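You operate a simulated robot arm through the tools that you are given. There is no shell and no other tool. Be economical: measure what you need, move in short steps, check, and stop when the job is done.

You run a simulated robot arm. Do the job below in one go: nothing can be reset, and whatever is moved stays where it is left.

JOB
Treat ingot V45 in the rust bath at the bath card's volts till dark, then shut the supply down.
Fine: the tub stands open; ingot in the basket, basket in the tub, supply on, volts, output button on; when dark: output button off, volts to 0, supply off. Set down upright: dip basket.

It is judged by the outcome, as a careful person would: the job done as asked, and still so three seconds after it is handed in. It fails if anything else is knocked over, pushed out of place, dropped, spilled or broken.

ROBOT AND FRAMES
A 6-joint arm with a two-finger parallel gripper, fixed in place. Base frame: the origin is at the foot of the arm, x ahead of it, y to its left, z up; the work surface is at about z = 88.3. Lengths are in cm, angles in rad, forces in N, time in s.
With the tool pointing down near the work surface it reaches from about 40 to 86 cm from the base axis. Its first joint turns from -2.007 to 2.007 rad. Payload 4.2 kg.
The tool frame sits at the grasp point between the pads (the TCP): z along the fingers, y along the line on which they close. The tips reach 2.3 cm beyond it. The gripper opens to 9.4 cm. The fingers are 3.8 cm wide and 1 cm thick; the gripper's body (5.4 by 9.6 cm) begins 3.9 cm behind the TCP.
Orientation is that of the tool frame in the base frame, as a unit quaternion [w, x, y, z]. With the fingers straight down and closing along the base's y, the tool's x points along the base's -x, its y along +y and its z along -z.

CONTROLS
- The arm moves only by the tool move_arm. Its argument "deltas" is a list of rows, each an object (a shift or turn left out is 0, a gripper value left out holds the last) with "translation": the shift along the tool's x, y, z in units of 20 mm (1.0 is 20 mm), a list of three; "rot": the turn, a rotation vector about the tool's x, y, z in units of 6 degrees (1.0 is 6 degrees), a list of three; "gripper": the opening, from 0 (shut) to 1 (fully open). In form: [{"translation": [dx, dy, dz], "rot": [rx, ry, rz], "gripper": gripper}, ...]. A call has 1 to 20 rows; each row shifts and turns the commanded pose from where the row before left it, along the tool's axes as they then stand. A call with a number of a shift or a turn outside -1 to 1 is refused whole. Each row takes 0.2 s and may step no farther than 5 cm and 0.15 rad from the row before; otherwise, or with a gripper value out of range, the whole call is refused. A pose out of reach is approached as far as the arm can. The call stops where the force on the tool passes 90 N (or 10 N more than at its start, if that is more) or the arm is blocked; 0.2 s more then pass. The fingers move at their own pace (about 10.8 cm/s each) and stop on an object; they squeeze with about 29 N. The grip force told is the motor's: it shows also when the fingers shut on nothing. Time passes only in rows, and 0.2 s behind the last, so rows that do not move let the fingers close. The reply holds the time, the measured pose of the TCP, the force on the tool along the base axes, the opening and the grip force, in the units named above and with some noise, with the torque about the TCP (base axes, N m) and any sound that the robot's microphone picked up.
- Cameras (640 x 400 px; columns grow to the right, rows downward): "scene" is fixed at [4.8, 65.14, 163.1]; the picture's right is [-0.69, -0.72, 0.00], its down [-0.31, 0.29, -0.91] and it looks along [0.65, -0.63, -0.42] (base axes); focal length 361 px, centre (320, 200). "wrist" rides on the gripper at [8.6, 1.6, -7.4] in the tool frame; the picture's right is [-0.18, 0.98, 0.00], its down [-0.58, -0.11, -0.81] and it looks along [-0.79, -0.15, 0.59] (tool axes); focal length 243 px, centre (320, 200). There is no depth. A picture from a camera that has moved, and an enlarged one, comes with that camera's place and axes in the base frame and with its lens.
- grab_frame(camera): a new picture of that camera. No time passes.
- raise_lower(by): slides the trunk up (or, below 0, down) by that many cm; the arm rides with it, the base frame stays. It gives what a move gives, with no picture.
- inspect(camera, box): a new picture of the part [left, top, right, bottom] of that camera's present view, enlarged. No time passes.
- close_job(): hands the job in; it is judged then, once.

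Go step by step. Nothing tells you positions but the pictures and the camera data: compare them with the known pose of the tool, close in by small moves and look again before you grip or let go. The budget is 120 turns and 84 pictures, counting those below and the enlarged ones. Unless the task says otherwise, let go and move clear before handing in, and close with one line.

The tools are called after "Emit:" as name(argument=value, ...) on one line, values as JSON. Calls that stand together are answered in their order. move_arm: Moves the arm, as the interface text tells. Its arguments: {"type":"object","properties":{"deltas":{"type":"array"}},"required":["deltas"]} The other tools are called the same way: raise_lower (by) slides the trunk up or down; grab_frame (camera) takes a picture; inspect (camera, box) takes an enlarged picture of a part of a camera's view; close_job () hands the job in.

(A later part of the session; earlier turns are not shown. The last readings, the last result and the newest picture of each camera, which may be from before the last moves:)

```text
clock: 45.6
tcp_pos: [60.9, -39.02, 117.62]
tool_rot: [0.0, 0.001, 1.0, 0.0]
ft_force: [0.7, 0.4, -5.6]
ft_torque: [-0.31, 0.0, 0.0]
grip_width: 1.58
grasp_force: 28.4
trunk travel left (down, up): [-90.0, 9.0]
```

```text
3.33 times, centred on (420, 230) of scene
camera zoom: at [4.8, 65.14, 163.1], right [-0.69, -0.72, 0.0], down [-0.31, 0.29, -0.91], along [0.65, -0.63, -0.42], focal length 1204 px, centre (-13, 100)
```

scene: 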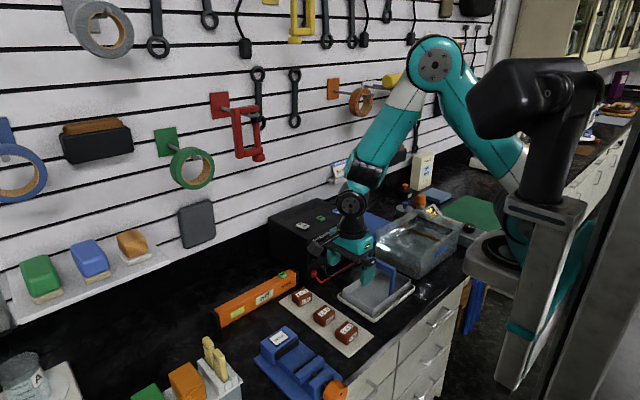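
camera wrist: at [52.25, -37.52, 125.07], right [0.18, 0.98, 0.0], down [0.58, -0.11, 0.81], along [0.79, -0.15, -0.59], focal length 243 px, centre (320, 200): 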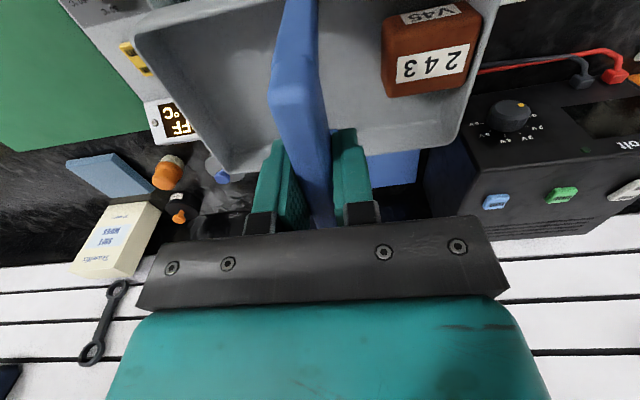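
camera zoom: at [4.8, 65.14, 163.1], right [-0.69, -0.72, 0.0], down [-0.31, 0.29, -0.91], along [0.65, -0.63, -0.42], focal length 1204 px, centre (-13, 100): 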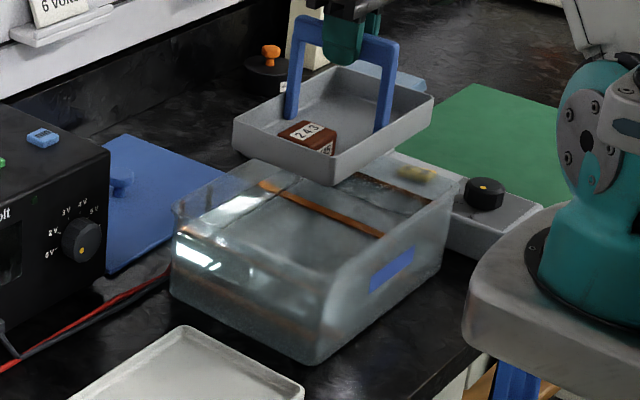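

The basket is above the tub. I'll descend 5 cm, to just above the rim, and check alignment.

Emit:
move_arm(deltas=[{"translation": [0, 0, 0.3]}, {"translation": [0, 0, 0.5]}, {"translation": [0, 0, 0.5]}, {"translation": [0, 0, 0.5]}, {"translation": [0, 0, 0.4]}, {"translation": [0, 0, 0.2]}])

Emit:
inspect(camera="scene", box=[360, 180, 480, 280])

Emit:
grab_frame(camera="wrist")

```text
clock: 47.0
tcp_pos: [60.84, -38.98, 112.85]
tool_rot: [0.0, 0.0, 1.0, 0.0]
ft_force: [0.0, 0.0, -6.4]
ft_torque: [-0.31, 0.01, -0.03]
grip_width: 1.62
grasp_force: 29.0
trunk travel left (down, up): [-90.0, 9.0]
```

```text
4.00 times, centred on (420, 230) of scene
camera zoom: at [4.8, 65.14, 163.1], right [-0.69, -0.72, 0.0], down [-0.31, 0.29, -0.91], along [0.65, -0.63, -0.42], focal length 1445 px, centre (-80, 80)
```

zoom: 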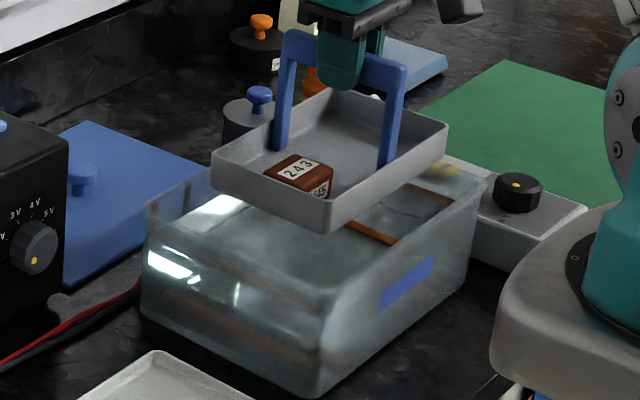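

```text
42 pictures are left
camera wrist: at [52.26, -37.57, 120.25], right [0.18, 0.98, 0.0], down [0.58, -0.11, 0.81], along [0.79, -0.15, -0.59], focal length 243 px, centre (320, 200)
```

wrist: 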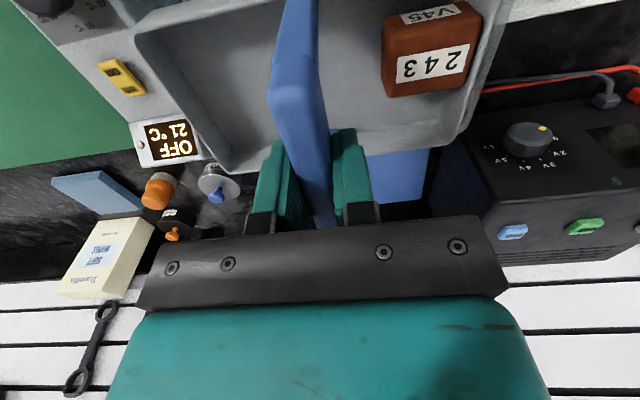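

The basket corner is well inside the rim. I'll nudge 0.8 cm toward +y and lower slowly into the bath.

Emit:
move_arm(deltas=[{"translation": [0, 0.4, 0.1]}, {"translation": [0, 0, 0.3]}, {"translation": [0, 0, 0.3]}, {"translation": [0, 0, 0.3]}, {"translation": [0, 0, 0.3]}, {"translation": [0, 0, 0.3]}, {"translation": [0, 0, 0.3]}, {"translation": [0, 0, 0.2]}])

Emit:
inspect(camera="scene", box=[360, 180, 480, 280])

Emit:
grab_frame(camera="wrist")

```text
clock: 48.8
tcp_pos: [60.78, -38.31, 108.5]
tool_rot: [0.0, 0.0, 1.0, 0.0]
ft_force: [-0.3, 0.0, -5.9]
ft_torque: [-0.28, -0.02, 0.0]
grip_width: 1.55
grasp_force: 29.0
trunk travel left (down, up): [-90.0, 9.0]
```

```text
4.00 times, centred on (420, 230) of scene
camera zoom: at [4.8, 65.14, 163.1], right [-0.69, -0.72, 0.0], down [-0.31, 0.29, -0.91], along [0.65, -0.63, -0.42], focal length 1445 px, centre (-80, 80)
```

zoom: 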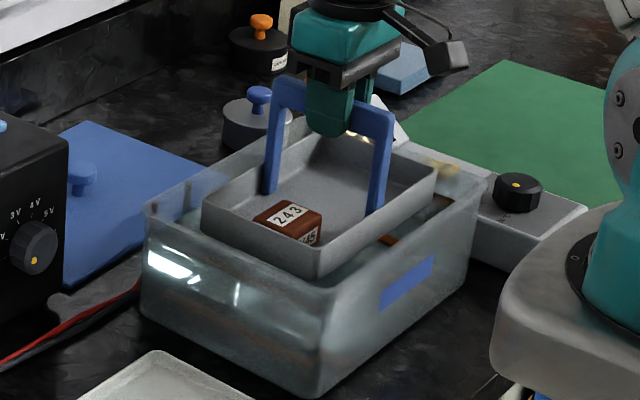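

```text
40 pictures are left
camera wrist: at [52.25, -36.77, 116.06], right [0.18, 0.98, 0.0], down [0.58, -0.11, 0.81], along [0.79, -0.15, -0.59], focal length 243 px, centre (320, 200)
```

wrist: 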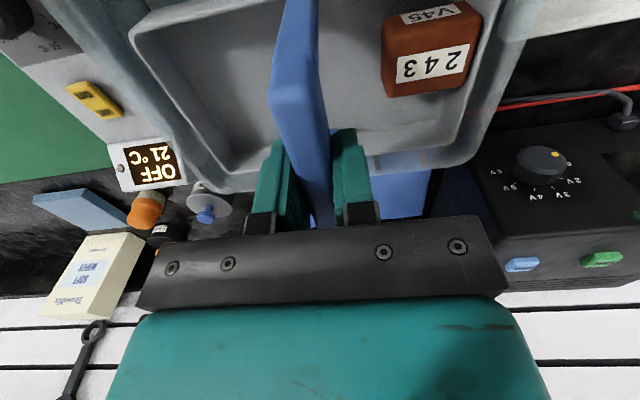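

The basket is entering the tub with room on all sides. I'll continue down.

Emit:
move_arm(deltas=[{"translation": [0, 0, 0.2]}, {"translation": [0, 0, 0.3]}, {"translation": [0, 0, 0.3]}, {"translation": [0, 0, 0.3]}, {"translation": [0, 0, 0.3]}, {"translation": [0, 0, 0.2]}])

Emit:
inspect(camera="scene", box=[360, 180, 480, 280])

Emit:
grab_frame(camera="wrist")

```text
clock: 50.2
tcp_pos: [60.93, -38.2, 105.34]
tool_rot: [0.0, 0.0, 1.0, 0.0]
ft_force: [0.1, -0.4, -5.7]
ft_torque: [-0.3, 0.0, 0.02]
grip_width: 1.58
grasp_force: 29.4
trunk travel left (down, up): [-90.0, 9.0]
```

```text
4.00 times, centred on (420, 230) of scene
camera zoom: at [4.8, 65.14, 163.1], right [-0.69, -0.72, 0.0], down [-0.31, 0.29, -0.91], along [0.65, -0.63, -0.42], focal length 1445 px, centre (-80, 80)
```

zoom: 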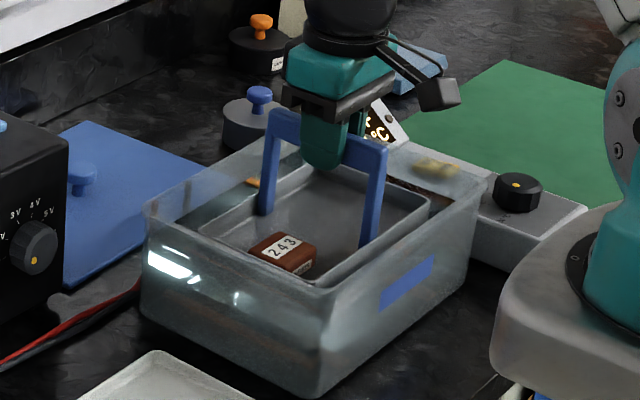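

```text
38 pictures are left
camera wrist: at [52.37, -36.72, 112.85], right [0.18, 0.98, 0.0], down [0.58, -0.11, 0.81], along [0.79, -0.15, -0.59], focal length 243 px, centre (320, 200)
```

wrist: 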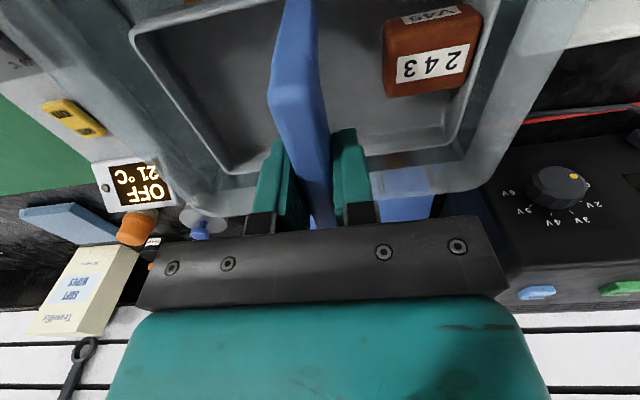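

It sits centrally. I'll lower further, in small steps, until it rests.

Emit:
move_arm(deltas=[{"translation": [0, 0, 0.2]}, {"translation": [0, 0, 0.2]}, {"translation": [0, 0, 0.2]}, {"translation": [0, 0, 0.2]}, {"translation": [0, 0, 0.2]}, {"translation": [0, 0, 0.2]}, {"translation": [0, 0, 0.2]}, {"translation": [0, 0, 0.2]}, {}])

Emit:
move_arm(deltas=[{"translation": [0, 0, 0.15]}, {"translation": [0, 0, 0.15]}, {}])

Emit:
move_arm(deltas=[{"translation": [0, 0, 0.15]}, {}])

```text
clock: 52.2
tcp_pos: [60.89, -38.3, 102.22]
tool_rot: [0.0, 0.0, 1.0, 0.0]
ft_force: [0.6, -0.5, -6.8]
ft_torque: [-0.3, -0.03, 0.0]
grip_width: 1.57
grasp_force: 29.2
trunk travel left (down, up): [-90.0, 9.0]
```

```text
clock: 53.0
tcp_pos: [60.89, -38.24, 101.49]
tool_rot: [0.0, 0.0, 1.0, 0.0]
ft_force: [-0.1, 0.0, -5.9]
ft_torque: [-0.27, 0.01, 0.01]
grip_width: 1.57
grasp_force: 29.4
trunk travel left (down, up): [-90.0, 9.0]
```

```text
clock: 53.6
tcp_pos: [60.97, -38.37, 101.23]
tool_rot: [0.0, 0.001, 1.0, 0.0]
ft_force: [0.2, 0.8, -6.3]
ft_torque: [-0.29, -0.01, 0.01]
grip_width: 1.6
grasp_force: 29.2
trunk travel left (down, up): [-90.0, 9.0]
```

Emit:
move_arm(deltas=[{"translation": [0, 0, 0.15]}, {"translation": [0, 0, 0.1]}, {}])

Emit:
move_arm(deltas=[{"translation": [0, 0, 0.12]}, {}])

Emit:
move_arm(deltas=[{"translation": [0, 0, 0.1]}, {}])

```text
clock: 54.4
tcp_pos: [60.95, -38.26, 100.75]
tool_rot: [0.0, 0.0, 1.0, 0.0]
ft_force: [0.0, -0.4, -6.9]
ft_torque: [-0.29, 0.0, -0.02]
grip_width: 1.57
grasp_force: 28.9
trunk travel left (down, up): [-90.0, 9.0]
```

```text
clock: 55.0
tcp_pos: [60.86, -38.29, 100.44]
tool_rot: [0.001, 0.001, 1.0, 0.0]
ft_force: [-1.0, -1.5, 0.5]
ft_torque: [-0.01, 0.25, 0.1]
grip_width: 1.57
grasp_force: 29.5
trunk travel left (down, up): [-90.0, 9.0]
```

```text
clock: 55.6
tcp_pos: [60.79, -38.29, 100.56]
tool_rot: [0.001, 0.001, 1.0, -0.001]
ft_force: [-3.0, -3.6, 19.7]
ft_torque: [0.05, 0.63, 0.17]
grip_width: 1.57
grasp_force: 29.0
trunk travel left (down, up): [-90.0, 9.0]
```

The basket is resting on the bottom, at TCP z about 100.5. I'll ease off, open and rise clear.

Emit:
move_arm(deltas=[{"translation": [0, 0, -0.1]}, {"gripper": 0.4}, {}, {"translation": [0, 0, -0.3]}, {"translation": [0, 0, -0.8]}, {"translation": [0, 0, -1]}, {"translation": [0, 0, -1]}, {"translation": [0, 0, -1]}, {"translation": [0, 0, -1]}, {"translation": [0, 0, -1]}, {"translation": [0, 0, -1]}])

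Emit:
inspect(camera="scene", box=[340, 170, 500, 290])

Emit:
grab_frame(camera="wrist")

```text
clock: 58.0
tcp_pos: [60.94, -38.31, 114.66]
tool_rot: [0.001, 0.001, 1.0, 0.0]
ft_force: [-0.2, -0.2, -0.1]
ft_torque: [0.02, -0.04, -0.03]
grip_width: 3.78
grasp_force: 0.1
trunk travel left (down, up): [-90.0, 9.0]
```

```text
3.33 times, centred on (420, 230) of scene
camera zoom: at [4.8, 65.14, 163.1], right [-0.69, -0.72, 0.0], down [-0.31, 0.29, -0.91], along [0.65, -0.63, -0.42], focal length 1204 px, centre (-13, 100)
```

zoom: 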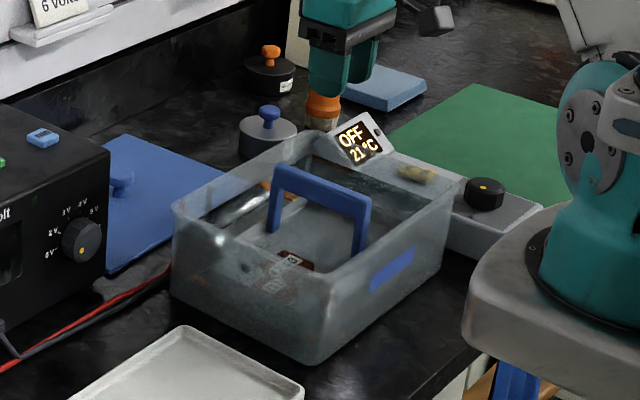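

```text
36 pictures are left
camera wrist: at [52.3, -36.78, 122.12], right [0.18, 0.98, 0.0], down [0.58, -0.11, 0.81], along [0.79, -0.15, -0.59], focal length 243 px, centre (320, 200)
```

wrist: 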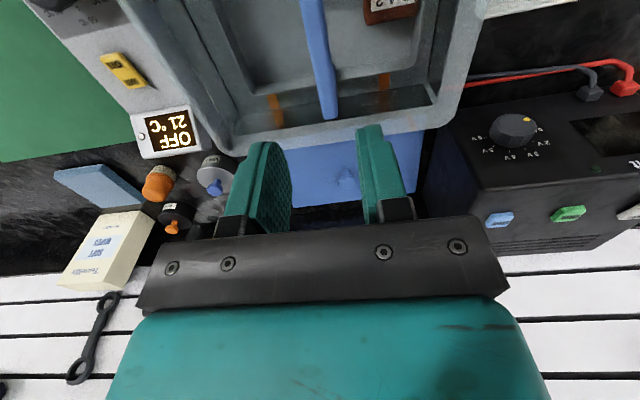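

The basket sits upright in the bath with V45 submerged. Next is the supply: I'll move to a vantage over its front with the fingers shut, to locate the rocker and output button.

Emit:
move_arm(deltas=[{"translation": [-0.2, 0.9, -0.2], "gripper": 0}, {"translation": [-0.25, 0.9, -0.2]}, {"translation": [-0.25, 0.9, -0.2]}, {"translation": [-0.25, 0.9, -0.1]}, {"translation": [-0.25, 0.9, -0.1]}, {"translation": [-0.25, 0.9, -0.1]}, {"translation": [-0.25, 0.9, 0]}, {"translation": [-0.25, 0.9, 0]}, {"translation": [-0.25, 0.9, 0]}, {"translation": [-0.25, 0.9, 0]}, {"translation": [-0.25, 0.9, 0]}, {"translation": [-0.25, 0.9, 0]}, {"translation": [-0.25, 0.9, 0]}, {"translation": [-0.25, 0.9, 0]}, {"translation": [-0.25, 0.9, 0]}, {"translation": [-0.25, 0.9, 0]}, {"translation": [-0.25, 0.9, 0]}, {"translation": [-0.25, 0.7, 0]}])

Emit:
grab_frame(camera="wrist")

```text
clock: 61.8
tcp_pos: [69.74, -6.29, 116.53]
tool_rot: [0.0, -0.001, 1.0, 0.0]
ft_force: [-0.4, -0.8, 0.3]
ft_torque: [-0.02, 0.0, 0.01]
grip_width: 0.0
grasp_force: 29.5
trunk travel left (down, up): [-90.0, 9.0]
```

```text
35 pictures are left
camera wrist: at [61.1, -4.81, 124.08], right [0.18, 0.98, 0.0], down [0.58, -0.11, 0.81], along [0.79, -0.15, -0.59], focal length 243 px, centre (320, 200)
```

wrist: 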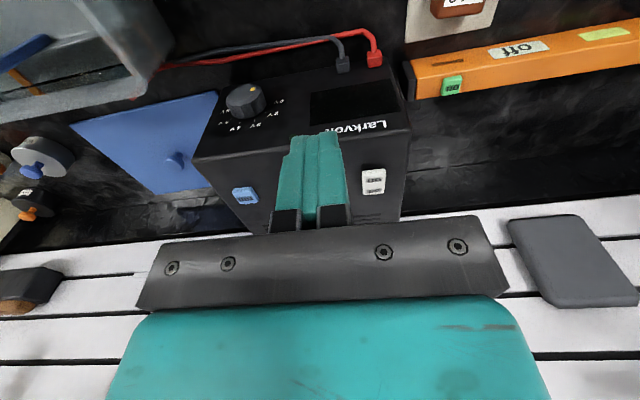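

The rocker is near (83.4, -2.8), the output button near (82.7, -10.9), and the top of the case is at z ≈ 105. I'll move over the rocker's "on" half.

Emit:
move_arm(deltas=[{"translation": [-0.9, 0.3, 0]}, {"translation": [-0.9, 0.3, 0]}, {"translation": [-0.9, 0.3, 0]}, {"translation": [-0.9, 0.3, 0]}, {"translation": [-0.9, 0.3, 0]}, {"translation": [-0.9, 0.2, 0]}, {"translation": [-0.35, 0, 0.6]}, {"translation": [0, 0, 0.8]}, {"translation": [0, 0, 0.8]}, {"translation": [0, 0, 0.8]}, {}])

Emit:
grab_frame(camera="wrist")

Emit:
inspect(camera="scene", box=[270, 180, 370, 260])

```text
clock: 64.2
tcp_pos: [81.12, -2.86, 110.66]
tool_rot: [0.0, -0.001, 1.0, 0.0]
ft_force: [-0.1, 0.6, 0.4]
ft_torque: [-0.01, 0.02, 0.0]
grip_width: 0.01
grasp_force: 28.4
trunk travel left (down, up): [-90.0, 9.0]
```

```text
34 pictures are left
camera wrist: at [72.64, -1.38, 118.11], right [0.18, 0.98, 0.0], down [0.58, -0.11, 0.81], along [0.79, -0.15, -0.59], focal length 243 px, centre (320, 200)
```

wrist: 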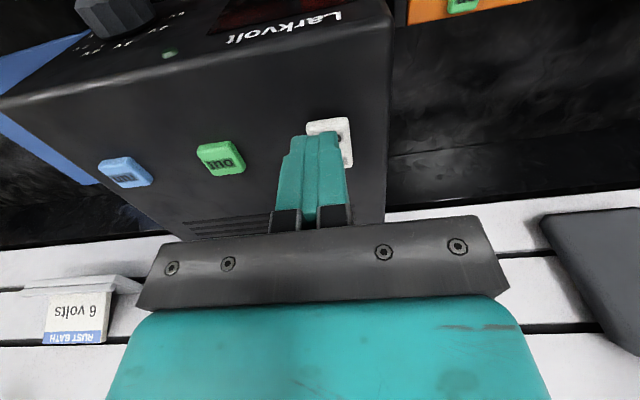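

```text
5.00 times, centred on (320, 220) of scene
camera zoom: at [4.8, 65.14, 163.1], right [-0.69, -0.72, 0.0], down [-0.31, 0.29, -0.91], along [0.65, -0.63, -0.42], focal length 1807 px, centre (320, 100)
```

zoom: 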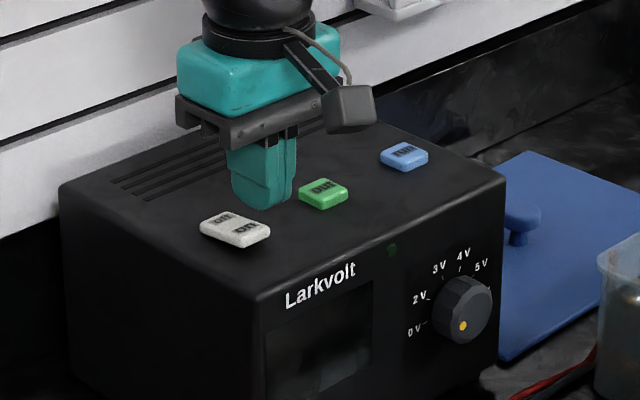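

The finger lies over the front ("on") half only. I'll press down in small steps.

Emit:
move_arm(deltas=[{"translation": [0, 0, 0.5]}, {"translation": [0, 0, 0.4]}, {"translation": [0, 0, 0.2]}, {"translation": [0, 0, 0.1]}, {}])

Emit:
move_arm(deltas=[{"translation": [0, 0, 0.1]}, {}])

Emit:
inspect(camera="scene", box=[270, 180, 370, 260])

```text
clock: 65.4
tcp_pos: [81.15, -2.86, 108.35]
tool_rot: [0.0, 0.0, 1.0, 0.0]
ft_force: [-3.3, -0.2, 7.7]
ft_torque: [0.0, -0.08, 0.09]
grip_width: 0.0
grasp_force: 29.4
trunk travel left (down, up): [-90.0, 9.0]
```

```text
clock: 66.0
tcp_pos: [81.17, -2.8, 108.24]
tool_rot: [0.002, 0.0, 1.0, 0.001]
ft_force: [-6.1, -1.0, 28.1]
ft_torque: [-0.04, -0.39, 0.23]
grip_width: 0.01
grasp_force: 28.7
trunk travel left (down, up): [-90.0, 9.0]
```

```text
5.00 times, centred on (320, 220) of scene
camera zoom: at [4.8, 65.14, 163.1], right [-0.69, -0.72, 0.0], down [-0.31, 0.29, -0.91], along [0.65, -0.63, -0.42], focal length 1807 px, centre (320, 100)
```

zoom: 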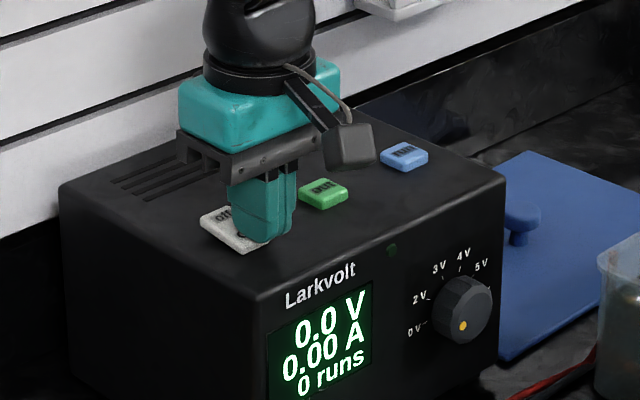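

The supply is on and shows 0.0 V. The voltage knob is on the front face with its axis along x, so I'll retreat and turn the gripper horizontal, pointing at +x with the camera on the +y side.

Emit:
move_arm(deltas=[{"translation": [0, 0, -0.6]}, {"translation": [0, 0, -1]}, {"translation": [0, 0, -1]}, {"translation": [0, 0, -1]}, {"translation": [0, 0, -1]}, {"translation": [0.95, -0.7, 0]}, {"translation": [0.95, -0.7, 0]}, {"translation": [0.95, -0.7, 0]}, {"translation": [0.95, -0.7, 0]}, {"translation": [0.95, -0.7, 0]}, {"translation": [0.95, -0.7, 0]}, {"translation": [0.95, -0.7, 0]}, {"translation": [0.95, -0.7, 0]}, {"translation": [0.95, -0.7, 0]}, {"translation": [0.95, -0.7, 0]}])

Emit:
move_arm(deltas=[{"rot": [0, 0, 1], "gripper": 0.58}, {"rot": [0, 0, 1]}, {"rot": [0, 0, 1]}, {"rot": [0, 0, 1]}, {"rot": [0, 0, 1]}, {"rot": [0, 0, 1]}, {"rot": [0, 0, 1]}, {"rot": [0, 0, 1]}, {"rot": [0, 0, 1]}, {"rot": [0, 0, 1]}, {"rot": [0, 0, 1]}, {"rot": [0, 0, 1]}, {"rot": [0, 0, 1]}, {"rot": [0, 0, 1]}, {"rot": [0, 0, 1]}])

Emit:
move_arm(deltas=[{"rot": [-1, 0, 0]}, {"rot": [-1, 0, 0]}, {"rot": [-1, 0, 0]}, {"rot": [-1, 0, 0]}, {"rot": [-1, 0, 0]}, {"rot": [-1, 0, 0]}, {"rot": [-1, 0, 0]}, {"rot": [-1, 0, 0]}, {"rot": [-1, 0, 0]}, {"rot": [-1, 0, 0]}, {"rot": [-1, 0, 0]}, {"rot": [-1, 0, 0]}, {"rot": [-1, 0, 0]}, {"rot": [-1, 0, 0]}, {"rot": [-1, 0, 0]}])

Emit:
grab_frame(camera="wrist")

Emit:
grab_frame(camera="scene")

```text
clock: 69.2
tcp_pos: [62.33, -16.86, 117.22]
tool_rot: [0.0, 0.0, 1.0, 0.0]
ft_force: [1.0, 0.6, -0.2]
ft_torque: [-0.02, 0.01, 0.0]
grip_width: 0.0
grasp_force: 28.8
trunk travel left (down, up): [-90.0, 9.0]
```

```text
clock: 72.4
tcp_pos: [62.14, -16.82, 117.21]
tool_rot: [0.0, 0.708, 0.706, 0.0]
ft_force: [0.1, 0.4, 0.7]
ft_torque: [-0.02, 0.01, -0.03]
grip_width: 5.46
grasp_force: 0.1
trunk travel left (down, up): [-90.0, 9.0]
```

```text
clock: 75.6
tcp_pos: [66.38, -17.91, 133.96]
tool_rot: [0.494, 0.507, 0.506, 0.493]
ft_force: [-0.6, -0.2, -0.2]
ft_torque: [-0.03, 0.01, -0.01]
grip_width: 5.45
grasp_force: 0.1
out of reach, approached as far as the arm can: row 9, 10, 11, 12, 13, 14, 15
trunk travel left (down, up): [-90.0, 9.0]
```

```text
31 pictures are left
camera wrist: at [59.15, -9.31, 135.86], right [0.02, -0.18, 0.98], down [-0.81, -0.58, -0.09], along [0.58, -0.79, -0.16], focal length 243 px, centre (320, 200)
```

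wrist: 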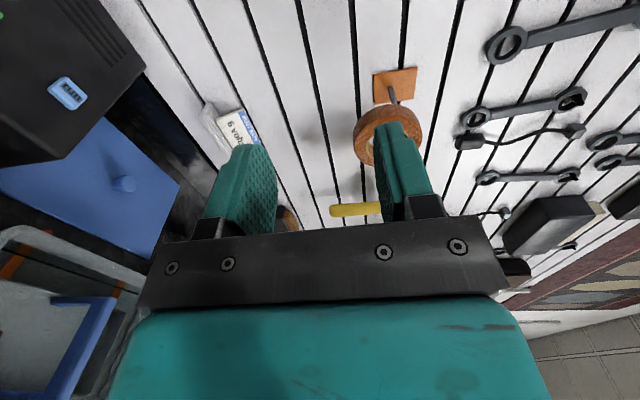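

```text
30 pictures are left
```

scene: 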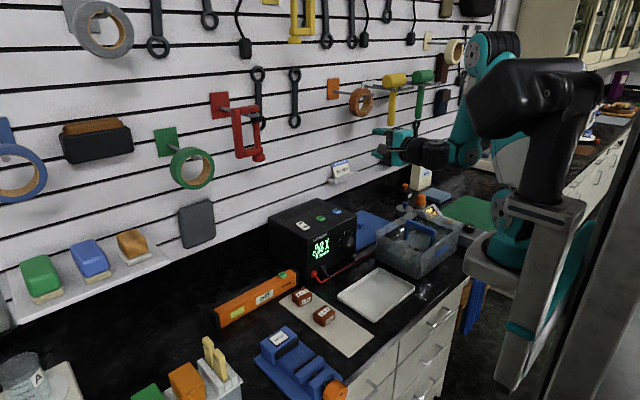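

A horizontal tool is out of reach here because the arm is too folded. I'll lower the trunk so the arm sits relatively higher, and see where the pose goes.

Emit:
raise_lower(by=-8)

Emit:
move_arm(deltas=[{"translation": [0, 0, 0.05]}])

```text
clock: 76.8
tcp_pos: [66.38, -17.96, 126.02]
tool_rot: [0.494, 0.507, 0.506, 0.492]
ft_force: [-0.4, 0.2, -0.7]
ft_torque: [0.02, -0.02, -0.02]
grip_width: 5.44
grasp_force: 0.1
trunk travel left (down, up): [-82.0, 17.0]
```

```text
clock: 77.2
tcp_pos: [66.52, -17.87, 126.07]
tool_rot: [0.494, 0.507, 0.506, 0.493]
ft_force: [0.1, -0.1, 0.4]
ft_torque: [-0.02, -0.02, 0.0]
grip_width: 5.47
grasp_force: 0.0
trunk travel left (down, up): [-82.0, 17.0]
```

The commanded pose re-synced. I'll lower the trunk further in stages so the tool comes near knob height with the arm shape unchanged.

Emit:
raise_lower(by=-18)

Emit:
grab_frame(camera="scene")

Emit:
grab_frame(camera="wrist")

```text
clock: 79.2
tcp_pos: [66.44, -17.81, 108.1]
tool_rot: [0.495, 0.507, 0.506, 0.492]
ft_force: [0.2, -0.3, -0.5]
ft_torque: [-0.05, 0.0, 0.04]
grip_width: 5.45
grasp_force: 0.1
trunk travel left (down, up): [-64.0, 35.0]
```

```text
29 pictures are left
```

scene: 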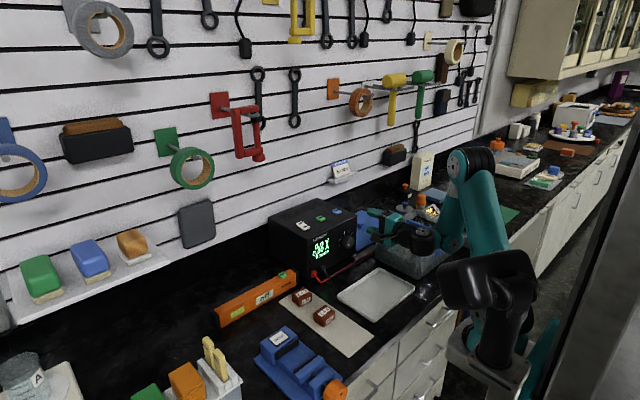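

```text
28 pictures are left
camera wrist: at [59.24, -9.24, 109.84], right [0.03, -0.18, 0.98], down [-0.81, -0.58, -0.09], along [0.58, -0.79, -0.16], focal length 243 px, centre (320, 200)
```

wrist: 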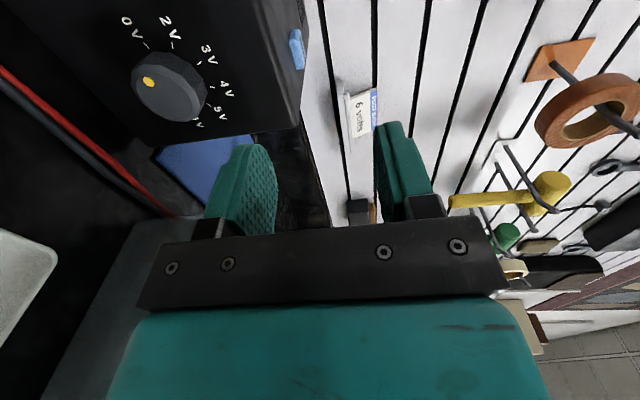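

I now see the knob clearly: centre near (75, -16.7, 97.0), pointer at 0 V, 6 V about 200° clockwise. I'll check the arm's clearance to the tub before going lower.

Emit:
inspect(camera="scene", box=[340, 130, 540, 310])

```text
2.22 times, centred on (440, 220) of scene
camera zoom: at [4.8, 65.14, 163.1], right [-0.69, -0.72, 0.0], down [-0.31, 0.29, -0.91], along [0.65, -0.63, -0.42], focal length 803 px, centre (53, 156)
```

zoom: 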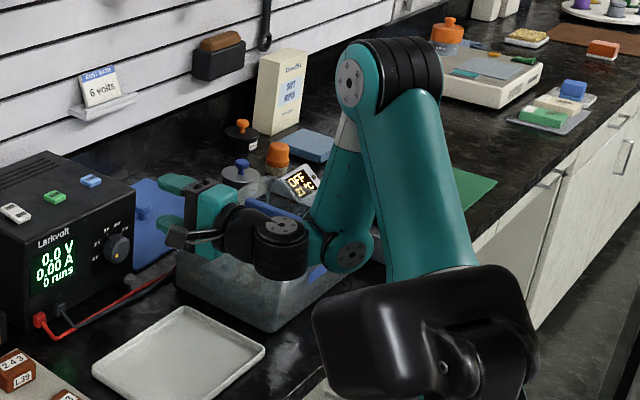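

A horizontal tool would bring the offset wrist into the tub. Instead I'll come from above at a 45° pitch with the pads either side of the knob (y-faces) and turn about the knob's x-axis in short strokes. First I go back up and restore the tool.

Emit:
raise_lower(by=26)

Emit:
move_arm(deltas=[{"rot": [1, 0, 0]}, {"rot": [1, 0, 0]}, {"rot": [1, 0, 0]}, {"rot": [1, 0, 0]}, {"rot": [1, 0, 0]}, {"rot": [1, 0, 0]}, {"rot": [1, 0, 0]}, {"rot": [1, 0, 0]}, {"rot": [1, 0, 0]}, {"rot": [1, 0, 0]}, {"rot": [1, 0, 0]}, {"rot": [1, 0, 0]}, {"rot": [1, 0, 0]}, {"rot": [1, 0, 0]}, {"rot": [1, 0, 0]}])

Emit:
move_arm(deltas=[{"rot": [0, 0, -1]}, {"rot": [0, 0, -1]}, {"rot": [0, 0, -1]}, {"rot": [0, 0, -1]}, {"rot": [0, 0, -1]}, {"rot": [0, 0, -1]}, {"rot": [0, 0, -1]}, {"rot": [0, 0, -1]}, {"rot": [0, 0, -1]}, {"rot": [0, 0, -1]}, {"rot": [0, 0, -1]}, {"rot": [0, 0, -1]}, {"rot": [0, 0, -1]}, {"rot": [0, 0, -1]}, {"rot": [0, 0, -1]}])

```text
clock: 81.8
tcp_pos: [66.54, -17.84, 134.02]
tool_rot: [0.494, 0.508, 0.505, 0.493]
ft_force: [-0.6, 0.2, -0.5]
ft_torque: [0.0, 0.04, 0.01]
grip_width: 5.43
grasp_force: 0.1
trunk travel left (down, up): [-90.0, 9.0]
```

```text
clock: 85.0
tcp_pos: [66.47, -17.78, 133.88]
tool_rot: [-0.01, 0.709, 0.705, -0.012]
ft_force: [-0.2, -0.9, 0.3]
ft_torque: [-0.01, 0.01, -0.06]
grip_width: 5.43
grasp_force: 0.0
trunk travel left (down, up): [-90.0, 9.0]
```

```text
clock: 88.2
tcp_pos: [66.53, -17.82, 134.01]
tool_rot: [-0.014, 0.001, 1.0, 0.0]
ft_force: [0.1, -0.2, 0.7]
ft_torque: [-0.02, 0.01, 0.0]
grip_width: 5.47
grasp_force: 0.0
trunk travel left (down, up): [-90.0, 9.0]
```

The orientation is restored apart from a 1.6° tilt. I'll descend to about (64, -16.7, 112), then pitch the tool 45° forward.

Emit:
move_arm(deltas=[{"translation": [0.25, 0.11, 1]}, {"translation": [0.25, 0.11, 1]}, {"translation": [0.25, 0.11, 1]}, {"translation": [0.25, 0.11, 1]}, {"translation": [0.25, 0.11, 1]}, {"translation": [0, 0, 1]}, {"translation": [0, 0, 1]}, {"translation": [0, 0, 1]}, {"translation": [0, 0, 1]}, {"translation": [0, 0, 1]}, {"translation": [0, 0, 1]}, {"rot": [0, -1, 0]}, {"rot": [0, -1, 0]}, {"rot": [0, -1, 0]}, {"rot": [0, -1, 0]}, {"rot": [0, -1, 0]}, {"rot": [0, -1, 0]}, {"rot": [0, -1, 0]}, {"rot": [0, -0.77, 0]}])

Emit:
grab_frame(camera="wrist")

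Emit:
inspect(camera="scene", box=[270, 130, 510, 300])

```text
clock: 92.2
tcp_pos: [63.47, -16.83, 112.11]
tool_rot: [0.384, 0.002, 0.923, -0.001]
ft_force: [-0.3, 0.6, -0.4]
ft_torque: [-0.01, -0.02, -0.01]
grip_width: 5.44
grasp_force: 0.1
trunk travel left (down, up): [-90.0, 9.0]
```

```text
26 pictures are left
camera wrist: at [52.19, -15.19, 111.24], right [0.13, 0.98, 0.13], down [-0.16, -0.11, 0.98], along [0.98, -0.15, 0.15], focal length 243 px, centre (320, 200)
```

wrist: 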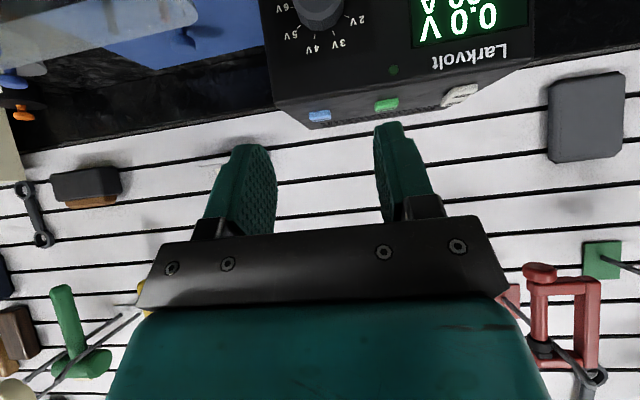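

```text
2.35 times, centred on (390, 215) of scene
camera zoom: at [4.8, 65.14, 163.1], right [-0.69, -0.72, 0.0], down [-0.31, 0.29, -0.91], along [0.65, -0.63, -0.42], focal length 850 px, centre (155, 165)
```

zoom: 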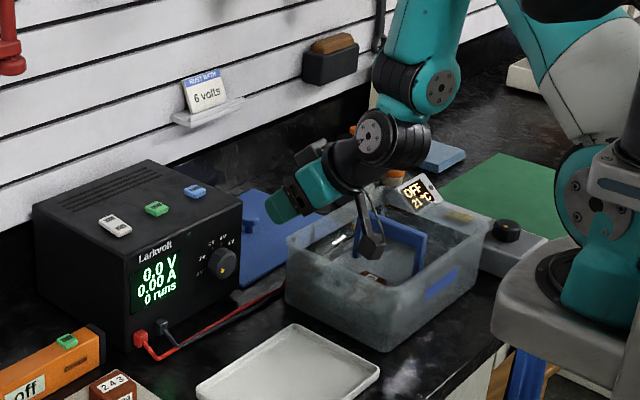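

The wrist is well above the tub now. I'll descend to knob height, staying short of the panel.

Emit:
move_arm(deltas=[{"translation": [0.89, 0, 0.89]}, {"translation": [0.89, 0, 0.89]}, {"translation": [0.89, 0, 0.89]}, {"translation": [0.89, 0, 0.89]}, {"translation": [0.89, 0, 0.89]}, {"translation": [0.89, 0, 0.89]}, {"translation": [-0.53, 0.05, 0.53]}, {"translation": [-0.53, 0, 0.53]}, {}])

Emit:
grab_frame(camera="wrist")

Emit:
inspect(camera="scene", box=[290, 170, 490, 310])

```text
clock: 94.2
tcp_pos: [66.48, -16.59, 96.86]
tool_rot: [0.384, 0.003, 0.923, -0.001]
ft_force: [-0.5, 0.3, 0.0]
ft_torque: [0.04, 0.04, 0.04]
grip_width: 5.45
grasp_force: 0.0
trunk travel left (down, up): [-90.0, 9.0]
```

```text
24 pictures are left
camera wrist: at [55.14, -15.14, 96.03], right [0.13, 0.98, 0.13], down [-0.16, -0.11, 0.98], along [0.98, -0.15, 0.14], focal length 243 px, centre (320, 200)
```

wrist: 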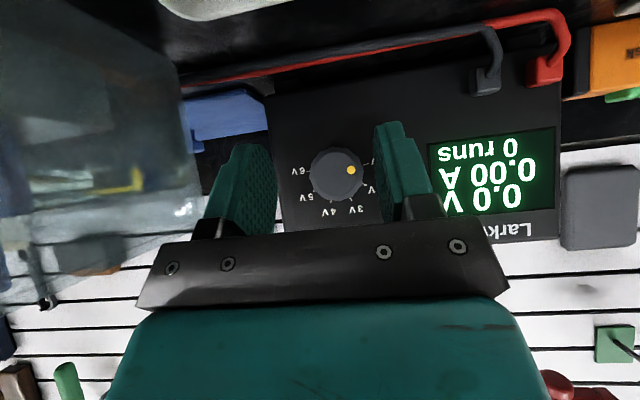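

```text
2.86 times, centred on (390, 240) of scene
camera zoom: at [4.8, 65.14, 163.1], right [-0.69, -0.72, 0.0], down [-0.31, 0.29, -0.91], along [0.65, -0.63, -0.42], focal length 1032 px, centre (120, 86)
```

zoom: 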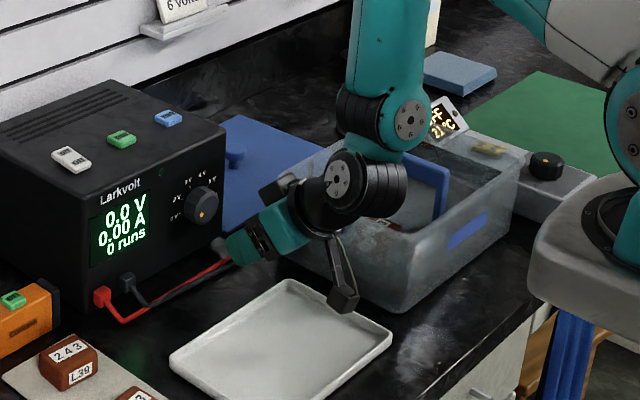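

The view is good: pointer at 0 V, knob centre at (75, -16.5, 97.0), tool axis on it. I'll pre-tilt -42° about the knob axis and move in, then check before gripping.

Emit:
move_arm(deltas=[{"rot": [0.707, 0, -0.707]}, {"rot": [0.707, 0, -0.707]}, {"rot": [0.707, 0, -0.707]}, {"rot": [0.707, 0, -0.707]}, {"rot": [0.707, 0, -0.707]}, {"rot": [0.707, 0, -0.707]}, {"rot": [0.707, 0, -0.707]}, {"translation": [-0.5, 0, 0.5]}, {"translation": [-0.5, 0, 0.5]}, {"translation": [-0.5, 0, 0.5]}, {"translation": [-0.5, 0, 0.5]}, {"translation": [-0.3, 0, 0.3]}, {}])

Emit:
grab_frame(camera="wrist")

Emit:
inspect(camera="scene", box=[290, 170, 450, 280])

```text
clock: 97.0
tcp_pos: [73.08, -16.54, 97.03]
tool_rot: [0.357, -0.135, 0.862, -0.332]
ft_force: [-0.8, -0.3, -0.4]
ft_torque: [0.03, 0.01, -0.02]
grip_width: 5.44
grasp_force: 0.1
trunk travel left (down, up): [-90.0, 9.0]
```

```text
22 pictures are left
camera wrist: at [61.72, -16.07, 95.3], right [0.13, 0.82, -0.56], down [-0.16, 0.58, 0.8], along [0.98, -0.02, 0.21], focal length 243 px, centre (320, 200)
```

wrist: 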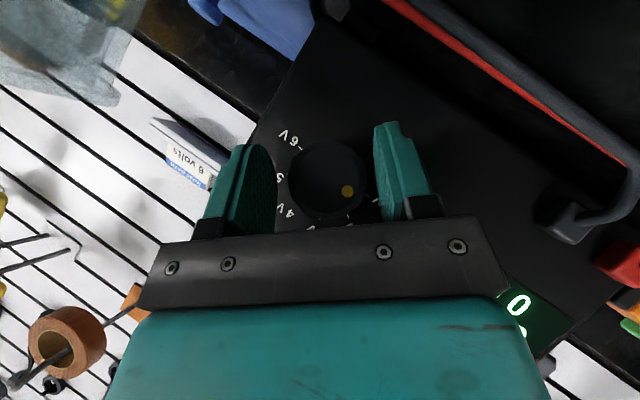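

```text
3.64 times, centred on (370, 225) of scene
camera zoom: at [4.8, 65.14, 163.1], right [-0.69, -0.72, 0.0], down [-0.31, 0.29, -0.91], along [0.65, -0.63, -0.42], focal length 1314 px, centre (138, 109)
```

zoom: 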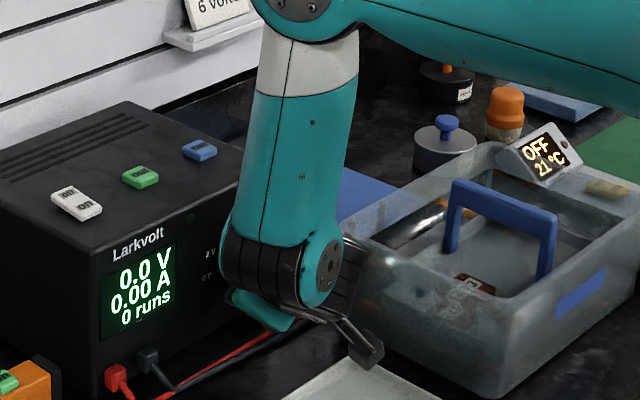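

The knob is centred between the fingers. I'll advance 0.8 cm and close.

Emit:
move_arm(deltas=[{"translation": [-0.15, 0, 0.15]}, {"translation": [-0.15, 0, 0.15]}, {}, {"gripper": 0}, {}, {}])

```text
clock: 98.4
tcp_pos: [73.94, -16.56, 96.96]
tool_rot: [0.357, -0.136, 0.863, -0.331]
ft_force: [-0.7, 10.4, -10.8]
ft_torque: [-0.01, 0.12, 0.4]
grip_width: 4.27
grasp_force: 44.9
trunk travel left (down, up): [-90.0, 9.0]
```

It's gripped at 4.27 cm, slightly off-centre. I'll relieve that by 1 mm and turn the first two steps.

Emit:
move_arm(deltas=[{"translation": [0, 0.05, 0]}, {"rot": [-0.707, 0, 0.707]}, {"rot": [-0.707, 0, 0.707]}])

Emit:
inspect(camera="wrist", box=[220, 100, 600, 360])

```text
clock: 99.2
tcp_pos: [73.93, -16.51, 97.06]
tool_rot: [0.37, -0.096, 0.892, -0.24]
ft_force: [4.6, 7.4, -8.2]
ft_torque: [-0.02, 0.99, 0.5]
grip_width: 4.29
grasp_force: 44.7
trunk travel left (down, up): [-90.0, 9.0]
```

```text
1.54 times, centred on (410, 230) of wrist
camera zoom: at [62.59, -15.62, 95.4], right [0.14, 0.92, -0.38], down [-0.16, 0.4, 0.9], along [0.98, -0.06, 0.2], focal length 373 px, centre (182, 154)
```

zoom: 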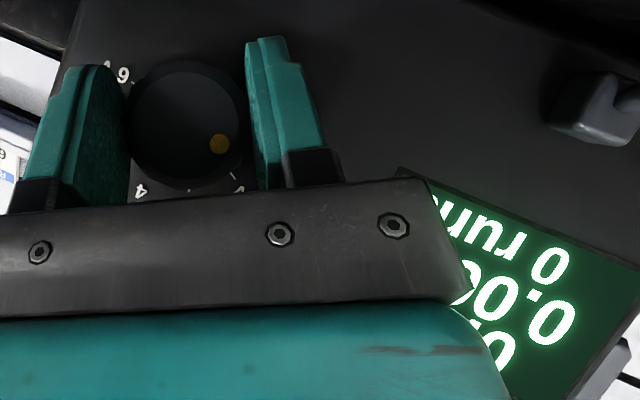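

The pointer is moving with the gripper. I'll continue the stroke.

Emit:
move_arm(deltas=[{"rot": [-0.707, 0, 0.707]}, {"rot": [-0.707, 0, 0.707]}, {"rot": [-0.707, 0, 0.707]}, {"rot": [-0.707, 0, 0.707]}, {"rot": [-0.707, 0, 0.707]}, {"rot": [-0.707, 0, 0.707]}, {"rot": [-0.707, 0, 0.707]}, {"rot": [-0.707, 0, 0.707]}, {"rot": [-0.707, 0, 0.707]}, {}])

Emit:
grab_frame(camera="wrist")

Emit:
inspect(camera="scene", box=[290, 170, 450, 280])

```text
clock: 101.4
tcp_pos: [73.84, -16.57, 96.94]
tool_rot: [0.376, 0.081, 0.903, 0.191]
ft_force: [12.3, 9.7, 4.9]
ft_torque: [0.02, 0.53, -0.32]
grip_width: 4.23
grasp_force: 45.0
trunk travel left (down, up): [-90.0, 9.0]
```

```text
19 pictures are left
camera wrist: at [62.6, -14.77, 96.84], right [0.13, 0.84, 0.52], down [-0.16, -0.5, 0.85], along [0.98, -0.2, 0.07], focal length 243 px, centre (320, 200)
```

wrist: 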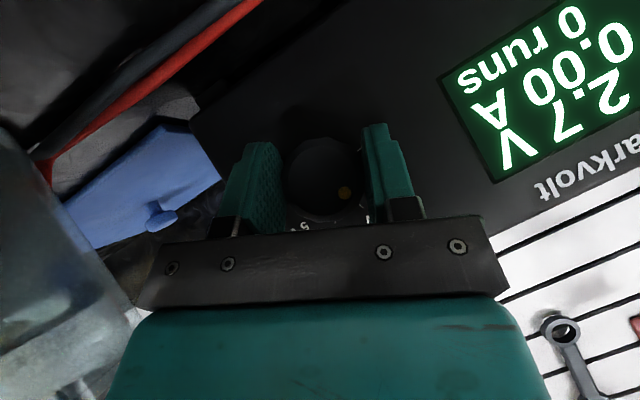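

```text
3.64 times, centred on (370, 225) of scene
camera zoom: at [4.8, 65.14, 163.1], right [-0.69, -0.72, 0.0], down [-0.31, 0.29, -0.91], along [0.65, -0.63, -0.42], focal length 1314 px, centre (138, 109)
```

zoom: 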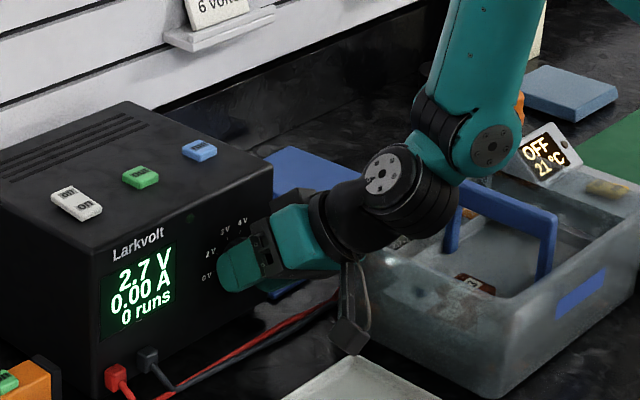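

It works: 2.7 V after 66°. I'll release, rotate back around the knob, regrip and turn another 66°.

Emit:
move_arm(deltas=[{"gripper": 0.6}, {}, {"rot": [0.707, 0, -0.707]}, {"rot": [0.707, 0, -0.707]}, {"rot": [0.707, 0, -0.707]}, {"rot": [0.707, 0, -0.707]}, {"rot": [0.707, 0, -0.707]}, {"rot": [0.707, 0, -0.707]}, {"rot": [0.707, 0, -0.707]}, {"rot": [0.707, 0, -0.707]}, {"rot": [0.707, 0, -0.707]}, {"rot": [0.707, 0, -0.707]}, {"rot": [0.707, 0, -0.707]}, {"gripper": 0}, {}, {}])

Emit:
move_arm(deltas=[{"rot": [-0.707, 0, 0.707]}, {"rot": [-0.707, 0, 0.707]}, {"rot": [-0.707, 0, 0.707]}, {"rot": [-0.707, 0, 0.707]}, {"rot": [-0.707, 0, 0.707]}, {"rot": [-0.707, 0, 0.707]}, {"rot": [-0.707, 0, 0.707]}, {"rot": [-0.707, 0, 0.707]}, {"rot": [-0.707, 0, 0.707]}, {"rot": [-0.707, 0, 0.707]}, {"rot": [-0.707, 0, 0.707]}, {}])

Emit:
inspect(camera="scene", box=[290, 170, 450, 280])

```text
clock: 104.8
tcp_pos: [73.82, -16.63, 97.11]
tool_rot: [0.358, -0.135, 0.862, -0.332]
ft_force: [0.9, -0.3, 4.1]
ft_torque: [0.02, 0.58, 0.44]
grip_width: 4.3
grasp_force: 45.2
trunk travel left (down, up): [-90.0, 9.0]
```

```text
clock: 107.4
tcp_pos: [73.8, -16.49, 96.93]
tool_rot: [0.378, 0.081, 0.902, 0.192]
ft_force: [5.3, 4.8, 13.7]
ft_torque: [0.02, -0.31, -0.29]
grip_width: 4.28
grasp_force: 44.8
trunk travel left (down, up): [-90.0, 9.0]
```

```text
3.64 times, centred on (370, 225) of scene
camera zoom: at [4.8, 65.14, 163.1], right [-0.69, -0.72, 0.0], down [-0.31, 0.29, -0.91], along [0.65, -0.63, -0.42], focal length 1314 px, centre (138, 109)
```

zoom: 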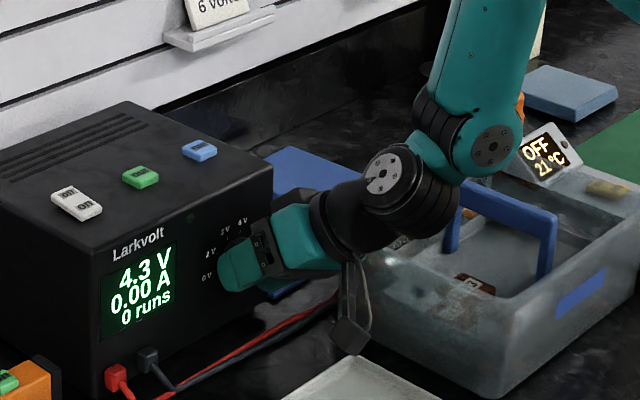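

Now 4.3 V (40° per volt). One more stroke of about 68°.

Emit:
move_arm(deltas=[{"gripper": 0.6}, {}, {"rot": [0.707, 0, -0.707]}, {"rot": [0.707, 0, -0.707]}, {"rot": [0.707, 0, -0.707]}, {"rot": [0.707, 0, -0.707]}, {"rot": [0.707, 0, -0.707]}, {"rot": [0.707, 0, -0.707]}, {"rot": [0.707, 0, -0.707]}, {"rot": [0.707, 0, -0.707]}, {"rot": [0.707, 0, -0.707]}, {"rot": [0.707, 0, -0.707]}, {"rot": [0.707, 0, -0.707]}, {"gripper": 0}, {}, {}])

Emit:
move_arm(deltas=[{"rot": [-0.707, 0, 0.707]}, {"rot": [-0.707, 0, 0.707]}, {"rot": [-0.707, 0, 0.707]}, {"rot": [-0.707, 0, 0.707]}, {"rot": [-0.707, 0, 0.707]}, {"rot": [-0.707, 0, 0.707]}, {"rot": [-0.707, 0, 0.707]}, {"rot": [-0.707, 0, 0.707]}, {"rot": [-0.707, 0, 0.707]}, {"rot": [-0.707, 0, 0.707]}, {"rot": [-0.707, 0, 0.707]}, {"rot": [-0.15, 0, 0.15]}, {}])

Emit:
inspect(camera="scene", box=[290, 170, 450, 280])

```text
clock: 110.8
tcp_pos: [73.88, -16.65, 97.04]
tool_rot: [0.358, -0.135, 0.862, -0.332]
ft_force: [1.4, -1.7, 7.4]
ft_torque: [-0.01, 0.83, 0.47]
grip_width: 4.32
grasp_force: 45.6
trunk travel left (down, up): [-90.0, 9.0]
```

```text
clock: 113.6
tcp_pos: [73.87, -16.52, 97.04]
tool_rot: [0.376, 0.084, 0.901, 0.202]
ft_force: [13.9, -2.5, 9.6]
ft_torque: [0.01, -0.7, 0.36]
grip_width: 4.32
grasp_force: 45.2
trunk travel left (down, up): [-90.0, 9.0]
```

```text
3.64 times, centred on (370, 225) of scene
camera zoom: at [4.8, 65.14, 163.1], right [-0.69, -0.72, 0.0], down [-0.31, 0.29, -0.91], along [0.65, -0.63, -0.42], focal length 1314 px, centre (138, 109)
```

zoom: 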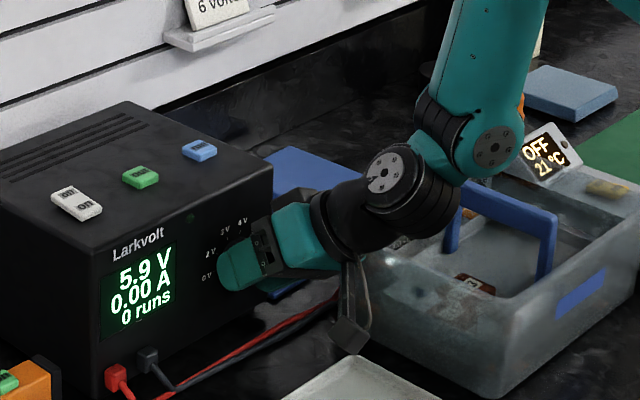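

Emit:
move_arm(deltas=[{"rot": [-0.4, 0, 0.4]}, {}, {}])

Emit:
inspect(camera="scene", box=[290, 170, 450, 280])

```text
clock: 114.4
tcp_pos: [74.03, -16.51, 97.0]
tool_rot: [0.373, 0.096, 0.894, 0.228]
ft_force: [13.3, -7.0, 13.8]
ft_torque: [0.0, -0.61, 1.04]
grip_width: 4.34
grasp_force: 45.2
trunk travel left (down, up): [-90.0, 9.0]
```

```text
3.64 times, centred on (370, 225) of scene
camera zoom: at [4.8, 65.14, 163.1], right [-0.69, -0.72, 0.0], down [-0.31, 0.29, -0.91], along [0.65, -0.63, -0.42], focal length 1314 px, centre (138, 109)
```

zoom: 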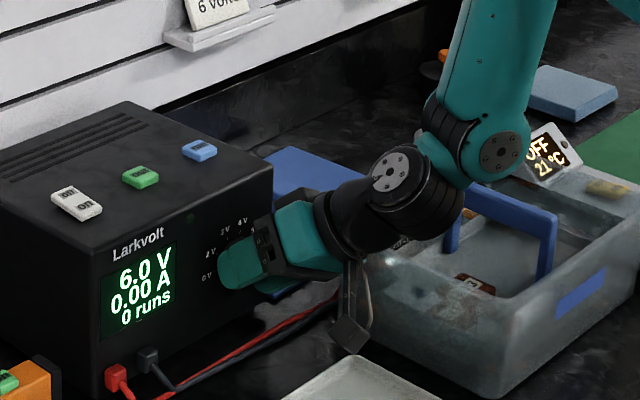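

The display reads 6.0 V. I'll release, back off, return the tool upright and go above the green output button.

Emit:
move_arm(deltas=[{"gripper": 0.6}, {}, {"translation": [0.6, 0, -0.6]}, {"translation": [0.6, 0, -0.6]}, {"translation": [0.6, 0, -0.6]}, {"translation": [0.6, 0, -0.6]}, {"translation": [0.4, 0, -0.4]}, {"rot": [0.707, 0, -0.707]}, {"rot": [0.707, 0, -0.707]}, {"rot": [0.707, 0, -0.707]}, {"rot": [0.707, 0, -0.707]}, {"rot": [0.554, 0, -0.554]}, {}])

Emit:
move_arm(deltas=[{"translation": [-0.9, 0, -0.9], "gripper": 0}, {"translation": [-0.9, 0, -0.9]}, {"translation": [-0.9, 0, -0.9]}, {"translation": [-0.9, 0, -0.9]}, {"translation": [-0.9, 0, -0.9]}, {"translation": [-0.9, 0, -0.9]}, {"translation": [-0.9, 0, -0.9]}, {"translation": [-0.9, 0, -0.9]}, {"rot": [0, 1, 0]}, {"rot": [0, 1, 0]}, {"rot": [0, 1, 0]}, {"rot": [0, 1, 0]}, {"rot": [0, 1, 0]}, {"rot": [0, 1, 0]}, {"rot": [0, 1, 0]}, {"rot": [0, 0.5, 0]}, {}])

```text
clock: 117.2
tcp_pos: [65.91, -16.66, 96.92]
tool_rot: [0.384, 0.003, 0.924, -0.002]
ft_force: [0.0, -0.5, -0.3]
ft_torque: [0.02, -0.02, 0.03]
grip_width: 5.65
grasp_force: 0.1
trunk travel left (down, up): [-90.0, 9.0]
```

```text
clock: 120.8
tcp_pos: [65.83, -16.54, 117.3]
tool_rot: [0.001, 0.003, 1.0, 0.0]
ft_force: [0.4, 0.0, -0.1]
ft_torque: [0.01, -0.01, -0.03]
grip_width: 0.0
grasp_force: 29.7
trunk travel left (down, up): [-90.0, 9.0]
```

Emit:
move_arm(deltas=[{"translation": [-0.933, 0.312, 0]}, {"translation": [-0.933, 0.312, 0]}, {"translation": [-0.933, 0.312, 0]}, {"translation": [-0.933, 0.312, 0]}, {"translation": [-0.933, 0.312, 0]}, {"translation": [-0.933, 0.312, 0]}, {"translation": [-0.933, 0.312, 0]}, {"translation": [-0.933, 0.312, 0]}, {"translation": [-0.933, 0.312, 0]}, {"translation": [0, 0, 0.9]}, {"translation": [0, 0, 0.9]}, {"translation": [0, 0, 0.9]}, {"translation": [0, 0, 0.6]}, {}])

Emit:
grab_frame(camera="wrist")

```text
clock: 123.8
tcp_pos: [82.62, -11.08, 110.58]
tool_rot: [0.001, 0.001, 1.0, 0.0]
ft_force: [-0.1, 0.2, -0.2]
ft_torque: [0.04, 0.0, -0.05]
grip_width: 0.0
grasp_force: 29.1
trunk travel left (down, up): [-90.0, 9.0]
```

```text
14 pictures are left
camera wrist: at [74.14, -9.41, 118.06], right [0.19, 0.98, 0.0], down [0.58, -0.11, 0.81], along [0.79, -0.15, -0.59], focal length 243 px, centre (320, 200)
```

wrist: 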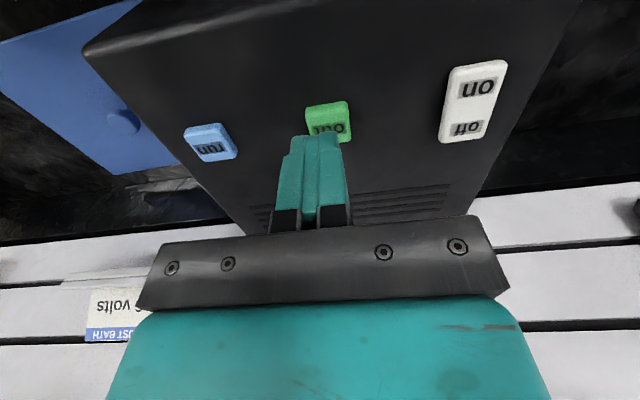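

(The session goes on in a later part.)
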